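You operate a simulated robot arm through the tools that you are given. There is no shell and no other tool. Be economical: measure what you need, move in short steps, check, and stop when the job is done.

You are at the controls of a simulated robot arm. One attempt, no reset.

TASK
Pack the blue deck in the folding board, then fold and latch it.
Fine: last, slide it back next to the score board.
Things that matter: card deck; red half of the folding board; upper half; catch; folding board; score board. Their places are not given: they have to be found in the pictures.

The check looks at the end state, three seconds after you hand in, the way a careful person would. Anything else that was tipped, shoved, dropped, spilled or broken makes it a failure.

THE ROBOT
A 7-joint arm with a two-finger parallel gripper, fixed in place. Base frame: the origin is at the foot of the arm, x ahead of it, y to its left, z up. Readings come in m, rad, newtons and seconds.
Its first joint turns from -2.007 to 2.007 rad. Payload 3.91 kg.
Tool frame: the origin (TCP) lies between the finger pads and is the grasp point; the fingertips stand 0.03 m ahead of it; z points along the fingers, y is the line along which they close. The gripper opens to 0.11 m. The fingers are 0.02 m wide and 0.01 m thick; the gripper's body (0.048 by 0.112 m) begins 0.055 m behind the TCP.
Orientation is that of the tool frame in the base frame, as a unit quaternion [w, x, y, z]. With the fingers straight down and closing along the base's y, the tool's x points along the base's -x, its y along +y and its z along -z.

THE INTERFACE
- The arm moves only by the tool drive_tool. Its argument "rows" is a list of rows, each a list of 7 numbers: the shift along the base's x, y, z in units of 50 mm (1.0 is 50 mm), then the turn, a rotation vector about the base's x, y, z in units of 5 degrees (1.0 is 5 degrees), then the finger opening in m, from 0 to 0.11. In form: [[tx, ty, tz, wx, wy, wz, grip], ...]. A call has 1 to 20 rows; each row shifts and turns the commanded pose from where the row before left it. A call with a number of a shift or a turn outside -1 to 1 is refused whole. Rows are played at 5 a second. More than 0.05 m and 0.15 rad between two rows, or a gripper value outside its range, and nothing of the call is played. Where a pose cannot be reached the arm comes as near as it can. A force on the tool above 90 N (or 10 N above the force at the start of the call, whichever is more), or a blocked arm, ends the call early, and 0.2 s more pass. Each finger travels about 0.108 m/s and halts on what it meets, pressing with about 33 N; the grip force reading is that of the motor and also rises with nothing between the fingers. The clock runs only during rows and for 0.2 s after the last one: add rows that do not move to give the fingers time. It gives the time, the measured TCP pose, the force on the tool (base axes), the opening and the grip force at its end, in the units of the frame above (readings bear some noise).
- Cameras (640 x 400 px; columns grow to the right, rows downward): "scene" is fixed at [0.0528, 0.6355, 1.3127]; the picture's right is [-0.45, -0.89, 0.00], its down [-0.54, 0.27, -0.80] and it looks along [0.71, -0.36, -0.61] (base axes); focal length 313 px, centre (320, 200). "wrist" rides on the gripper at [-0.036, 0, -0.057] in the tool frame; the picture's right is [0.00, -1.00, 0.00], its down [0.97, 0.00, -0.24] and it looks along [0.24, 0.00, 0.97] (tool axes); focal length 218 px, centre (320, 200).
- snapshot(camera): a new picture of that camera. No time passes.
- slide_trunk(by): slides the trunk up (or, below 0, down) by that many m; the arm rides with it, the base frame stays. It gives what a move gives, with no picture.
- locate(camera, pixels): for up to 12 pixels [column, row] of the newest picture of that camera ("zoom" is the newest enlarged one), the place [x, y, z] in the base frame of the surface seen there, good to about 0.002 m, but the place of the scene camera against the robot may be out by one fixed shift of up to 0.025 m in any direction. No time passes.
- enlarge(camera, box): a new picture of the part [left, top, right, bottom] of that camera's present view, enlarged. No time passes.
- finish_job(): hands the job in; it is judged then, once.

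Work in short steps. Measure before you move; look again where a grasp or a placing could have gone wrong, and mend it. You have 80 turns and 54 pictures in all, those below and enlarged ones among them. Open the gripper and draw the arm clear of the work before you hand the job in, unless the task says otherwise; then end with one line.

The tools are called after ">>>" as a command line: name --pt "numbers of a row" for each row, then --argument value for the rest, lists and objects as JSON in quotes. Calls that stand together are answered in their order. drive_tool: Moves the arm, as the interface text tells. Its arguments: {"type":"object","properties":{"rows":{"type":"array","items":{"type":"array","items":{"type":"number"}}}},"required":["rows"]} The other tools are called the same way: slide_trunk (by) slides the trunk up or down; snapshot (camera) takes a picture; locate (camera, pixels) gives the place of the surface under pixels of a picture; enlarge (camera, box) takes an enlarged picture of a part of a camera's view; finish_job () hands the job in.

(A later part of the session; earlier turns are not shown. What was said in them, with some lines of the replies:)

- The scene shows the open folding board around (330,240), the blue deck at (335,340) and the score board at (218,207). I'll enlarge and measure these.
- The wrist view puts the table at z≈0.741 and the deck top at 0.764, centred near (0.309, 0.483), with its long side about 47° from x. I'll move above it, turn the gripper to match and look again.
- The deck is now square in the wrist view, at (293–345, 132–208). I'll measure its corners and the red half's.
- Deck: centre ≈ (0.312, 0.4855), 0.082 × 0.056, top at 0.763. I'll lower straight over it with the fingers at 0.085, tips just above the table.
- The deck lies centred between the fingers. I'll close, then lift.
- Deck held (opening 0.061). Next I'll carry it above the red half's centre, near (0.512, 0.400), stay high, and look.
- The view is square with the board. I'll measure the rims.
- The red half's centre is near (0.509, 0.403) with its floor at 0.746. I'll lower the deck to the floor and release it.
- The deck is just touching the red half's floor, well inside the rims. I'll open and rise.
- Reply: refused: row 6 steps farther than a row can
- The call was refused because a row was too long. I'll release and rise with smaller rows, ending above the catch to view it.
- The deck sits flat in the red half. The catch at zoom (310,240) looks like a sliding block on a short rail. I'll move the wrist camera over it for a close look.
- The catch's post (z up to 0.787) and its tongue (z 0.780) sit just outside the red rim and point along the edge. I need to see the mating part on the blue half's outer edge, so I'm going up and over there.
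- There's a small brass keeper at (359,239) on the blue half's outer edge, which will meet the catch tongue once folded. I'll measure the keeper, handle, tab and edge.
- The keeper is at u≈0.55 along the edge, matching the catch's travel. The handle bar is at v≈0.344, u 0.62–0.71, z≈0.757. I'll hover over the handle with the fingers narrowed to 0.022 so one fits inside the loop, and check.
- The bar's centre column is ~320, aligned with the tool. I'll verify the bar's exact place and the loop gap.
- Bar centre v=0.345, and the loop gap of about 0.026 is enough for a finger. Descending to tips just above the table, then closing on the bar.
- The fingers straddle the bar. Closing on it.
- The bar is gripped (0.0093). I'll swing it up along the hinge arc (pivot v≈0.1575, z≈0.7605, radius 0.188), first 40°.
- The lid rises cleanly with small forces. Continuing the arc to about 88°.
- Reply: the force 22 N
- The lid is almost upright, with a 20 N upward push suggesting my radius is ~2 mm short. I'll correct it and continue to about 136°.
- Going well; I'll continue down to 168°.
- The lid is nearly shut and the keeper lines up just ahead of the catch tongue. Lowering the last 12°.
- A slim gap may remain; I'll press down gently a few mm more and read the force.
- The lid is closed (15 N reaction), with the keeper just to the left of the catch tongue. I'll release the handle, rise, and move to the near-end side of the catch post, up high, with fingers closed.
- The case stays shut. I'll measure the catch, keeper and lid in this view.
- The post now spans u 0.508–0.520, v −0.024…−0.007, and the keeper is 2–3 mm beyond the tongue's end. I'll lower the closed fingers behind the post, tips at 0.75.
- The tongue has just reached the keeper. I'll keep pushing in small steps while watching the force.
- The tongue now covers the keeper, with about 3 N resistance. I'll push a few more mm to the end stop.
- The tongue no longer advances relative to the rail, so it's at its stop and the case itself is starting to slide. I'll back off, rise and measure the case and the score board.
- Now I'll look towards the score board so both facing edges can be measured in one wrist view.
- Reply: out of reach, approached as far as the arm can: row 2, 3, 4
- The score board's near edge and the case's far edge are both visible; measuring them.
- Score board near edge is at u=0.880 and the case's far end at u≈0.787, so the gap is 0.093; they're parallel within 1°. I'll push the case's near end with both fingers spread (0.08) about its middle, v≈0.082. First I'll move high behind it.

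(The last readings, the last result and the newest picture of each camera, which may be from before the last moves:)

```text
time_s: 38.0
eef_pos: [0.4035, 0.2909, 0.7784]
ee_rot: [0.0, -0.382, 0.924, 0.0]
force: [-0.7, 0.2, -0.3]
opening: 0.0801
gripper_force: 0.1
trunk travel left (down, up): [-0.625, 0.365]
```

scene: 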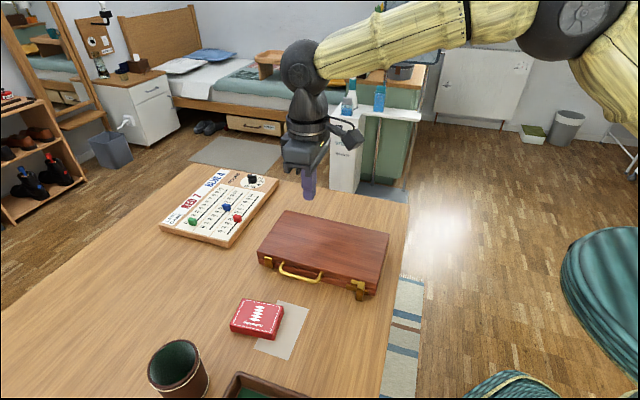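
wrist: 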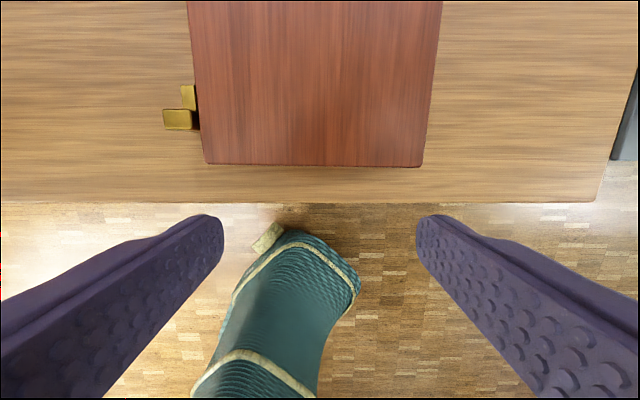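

The case's near end is at u≈0.512 and the finger faces are at 0.500. I'll push slowly 0.065 along u first.

>>> drive_tool --pt "0.115 0.115 0 0 0 0 0.08" --pt "0.115 0.115 0 0 0 0 0.08" --pt "0.115 0.115 0 0 0 0 0.08" --pt "0.115 0.115 0 0 0 0 0.08" --pt "0.115 0.115 0 0 0 0 0.08" --pt "0.115 0.115 0 0 0 0 0.08" --pt "0.115 0.115 0 0 0 0 0.08" --pt "0.115 0.115 0 0 0 0 0.08" --pt "0 0 0 0 0 0 0.08"

>>> snapshot --camera "scene"

```text
time_s: 40.0
eef_pos: [0.4511, 0.3355, 0.7802]
ee_rot: [0.0, -0.382, 0.924, 0.0]
force: [-2.0, -3.1, 0.4]
opening: 0.08
gripper_force: 0.0
trunk travel left (down, up): [-0.625, 0.365]
```

```text
16 pictures are left
```

scene: 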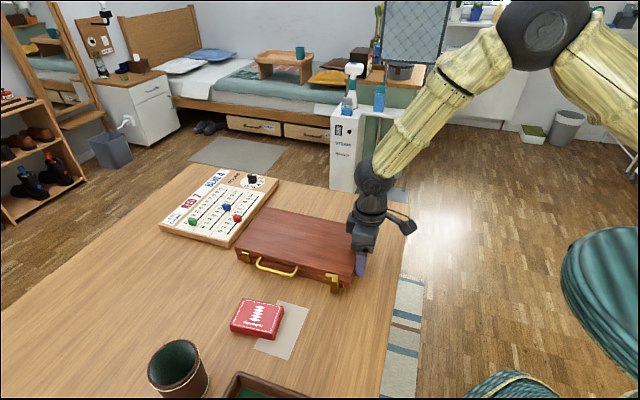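

>>> enlarge --camera "scene" --box '[150, 165, 370, 300]'

>>> locate --camera "scene" --pixels '[[237, 246], [270, 208], [253, 228], [228, 243], [253, 210], [229, 247], [238, 258]]'

```text
2.91 times, centred on (260, 232) of scene
```

zoom: 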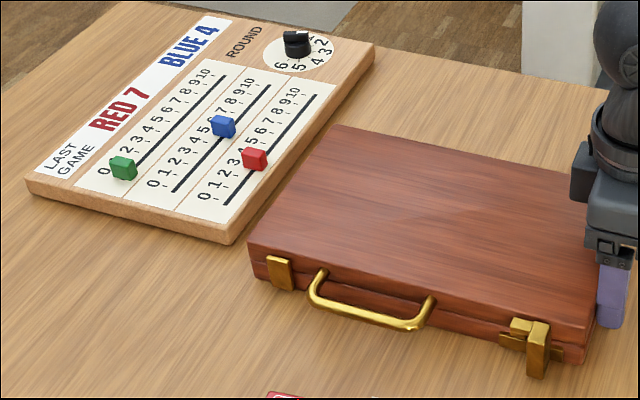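

```text
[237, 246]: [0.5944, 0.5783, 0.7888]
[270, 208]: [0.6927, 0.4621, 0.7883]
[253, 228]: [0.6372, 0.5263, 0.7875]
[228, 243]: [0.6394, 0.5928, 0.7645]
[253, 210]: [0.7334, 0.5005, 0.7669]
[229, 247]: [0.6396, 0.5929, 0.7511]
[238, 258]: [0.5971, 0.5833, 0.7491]
```

My far-corner pixel was inset; I'll locate the true case corners in the zoom before the final push.

>>> locate --camera "zoom" --pixels '[[250, 243], [278, 203], [306, 163], [331, 129], [250, 268], [232, 241], [270, 192], [310, 139], [228, 236]]'

```text
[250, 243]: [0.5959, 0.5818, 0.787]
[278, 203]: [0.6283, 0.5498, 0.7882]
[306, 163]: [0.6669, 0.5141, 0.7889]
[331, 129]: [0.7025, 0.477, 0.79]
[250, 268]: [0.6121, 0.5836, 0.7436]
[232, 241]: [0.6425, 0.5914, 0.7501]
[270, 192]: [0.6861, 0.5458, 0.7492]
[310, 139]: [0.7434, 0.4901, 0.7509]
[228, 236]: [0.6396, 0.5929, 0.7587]
```

The case is parallel to the score board with a gap of about 0.039. I'll push 0.030 more, leaving roughly a 9 mm gap.

>>> drive_tool --pt "0.085 0.085 0 0 0 0 0.08" --pt "0.085 0.085 0 0 0 0 0.08" --pt "0.085 0.085 0 0 0 0 0.08" --pt "0.085 0.085 0 0 0 0 0.08" --pt "0.085 0.085 0 0 0 0 0.08" --pt "0 0 0 0 0 0 0.08"

>>> enlarge --camera "scene" --box '[150, 165, 370, 300]'

```text
time_s: 41.4
eef_pos: [0.4713, 0.3553, 0.7814]
ee_rot: [0.0, -0.383, 0.924, -0.001]
force: [-2.6, -4.1, 0.1]
opening: 0.0797
gripper_force: 0.1
trunk travel left (down, up): [-0.625, 0.365]
```

```text
2.91 times, centred on (260, 232) of scene
```

zoom: 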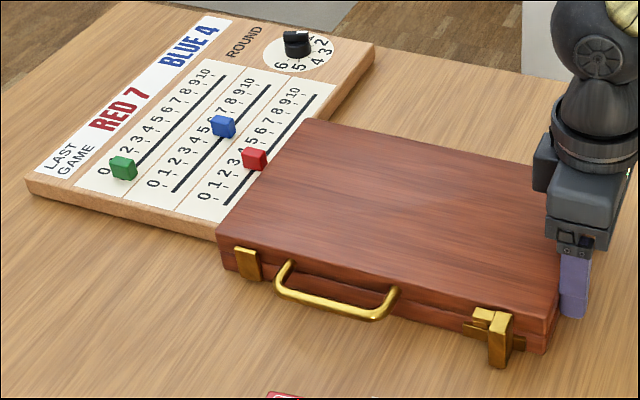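

The score board hasn't moved; checking the gap at the case's top edge.

>>> locate --camera "zoom" --pixels '[[220, 238], [250, 195], [276, 157], [302, 121], [208, 234], [222, 265], [215, 238]]'

>>> drive_tool --pt "-0.2 -0.2 0 0 0 0 0.08" --pt "-0.2 -0.2 0 0 0 0 0.08" --pt "0 0 0.9 0 0 0 0.08" --pt "0 0 0.9 0 0 0 0.08" --pt "0 0 0.9 0 0 0 0.08" --pt "0.4 0.4 0.6 0 0 0 0.08" --pt "0.5 0.5 0.5 0 0 0 0.08" --pt "0 0 0 0 0 0 0.08"

>>> snapshot --camera "wrist"

```text
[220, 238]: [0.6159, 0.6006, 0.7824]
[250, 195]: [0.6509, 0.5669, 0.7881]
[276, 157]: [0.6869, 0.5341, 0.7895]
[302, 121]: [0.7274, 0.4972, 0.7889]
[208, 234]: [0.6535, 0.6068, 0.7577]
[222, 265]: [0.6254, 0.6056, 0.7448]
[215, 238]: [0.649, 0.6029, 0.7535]
```

```text
time_s: 43.2
eef_pos: [0.4972, 0.3836, 0.9692]
ee_rot: [-0.001, -0.382, 0.924, -0.001]
force: [0.0, -0.2, -0.9]
opening: 0.0801
gripper_force: 0.0
trunk travel left (down, up): [-0.625, 0.365]
```

```text
13 pictures are left
```

wrist: 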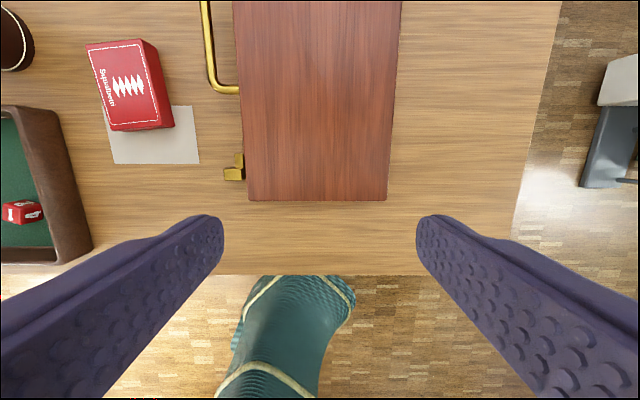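

In the scene frame the case end is at u≈0.86–0.866 versus 0.872, so the gap is about 6–12 mm. I'll look from above to confirm the gap and the latch.

>>> drive_tool --pt "0.06 0.6 0.1 0 0 0 0.08" --pt "0.06 0.6 0.1 0 0 0 0.08" --pt "0.06 0.6 0.1 0 0 0 0.08" --pt "0.06 0.5 0.1 0 0 0 0.08" --pt "0 0 0 0 0 0 0.08"

>>> snapshot --camera "wrist"

>>> snapshot --camera "scene"

>>> enlarge --camera "scene" --box '[280, 250, 360, 300]'

```text
time_s: 44.4
eef_pos: [0.5067, 0.4989, 0.9903]
ee_rot: [0.0, -0.383, 0.924, 0.001]
force: [0.4, -0.2, 0.0]
opening: 0.0801
gripper_force: 0.0
trunk travel left (down, up): [-0.625, 0.365]
```

```text
12 pictures are left
```

wrist: 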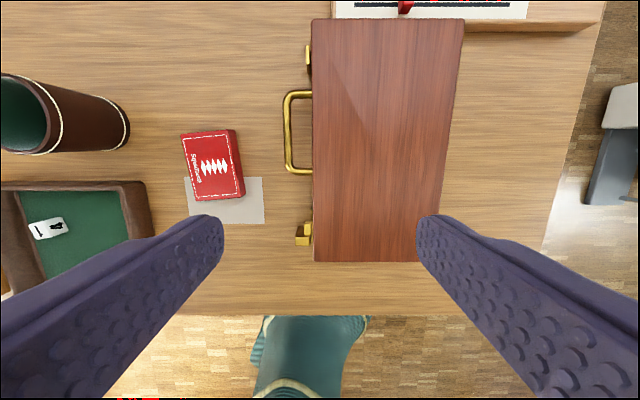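

```text
11 pictures are left
```

scene: 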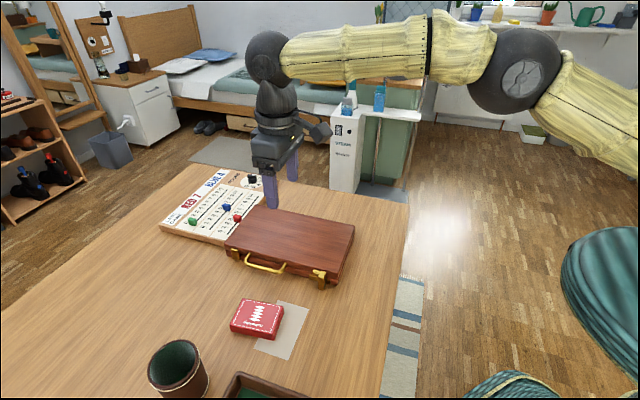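

```text
8.00 times, centred on (320, 275) of scene
```

zoom: 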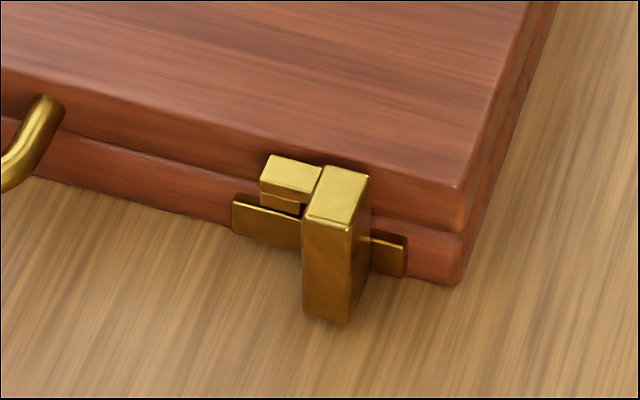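

The latch tongue sits over the keeper. Measuring the final gap from above.

>>> locate --camera "wrist" --pixels '[[314, 21], [400, 22], [462, 24], [500, 22], [590, 25], [480, 29], [314, 150], [314, 258], [418, 259]]'

```text
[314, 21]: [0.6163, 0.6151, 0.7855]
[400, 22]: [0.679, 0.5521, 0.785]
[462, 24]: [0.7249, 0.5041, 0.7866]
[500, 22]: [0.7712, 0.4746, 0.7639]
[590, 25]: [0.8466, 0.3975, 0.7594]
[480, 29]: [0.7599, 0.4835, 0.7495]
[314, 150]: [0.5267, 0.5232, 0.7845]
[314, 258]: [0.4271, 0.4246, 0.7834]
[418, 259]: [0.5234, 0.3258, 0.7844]
```

The case ends at u≈0.870 and the score board starts at 0.880: a 10 mm gap, parallel, with nothing else moved. I'll draw the arm up and back, then hand in.

>>> drive_tool --pt "-0.3 -0.4 0.5 0 0 0 0.11" --pt "-0.5 -0.6 0.5 0 0 0 0.11" --pt "-0.5 -0.6 0.5 0 0 0 0.11" --pt "-0.5 -0.6 0.3 0 0 0 0.11" --pt "-0.5 -0.6 0.3 0 0 0 0.11" --pt "-0.5 -0.5 0.2 0 0 0 0.11" --pt "-0.5 -0.5 0 0 0 0 0.11" --pt "0 0 0 0 0 0 0.11" --pt "0 0 0 0 0 0 0.11"

>>> snapshot --camera "scene"

```text
time_s: 46.4
eef_pos: [0.344, 0.307, 1.1056]
ee_rot: [0.0, -0.382, 0.924, 0.0]
force: [-0.4, -0.2, -0.6]
opening: 0.1099
gripper_force: 0.0
trunk travel left (down, up): [-0.625, 0.365]
```

```text
9 pictures are left
```

scene: 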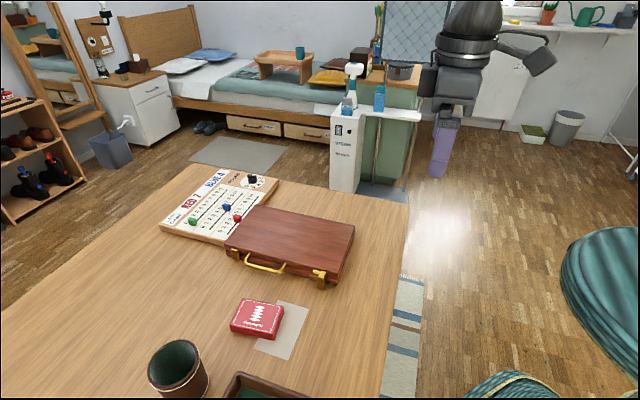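

The arm is clear, the case is latched next to the score board and nothing else has been disturbed, so I'm handing in.

>>> finish_job

```text
The job is handed in.
```

The blue deck is packed in the folding board, which is folded, latched and slid to about 10 mm from the score board; nothing else was disturbed.
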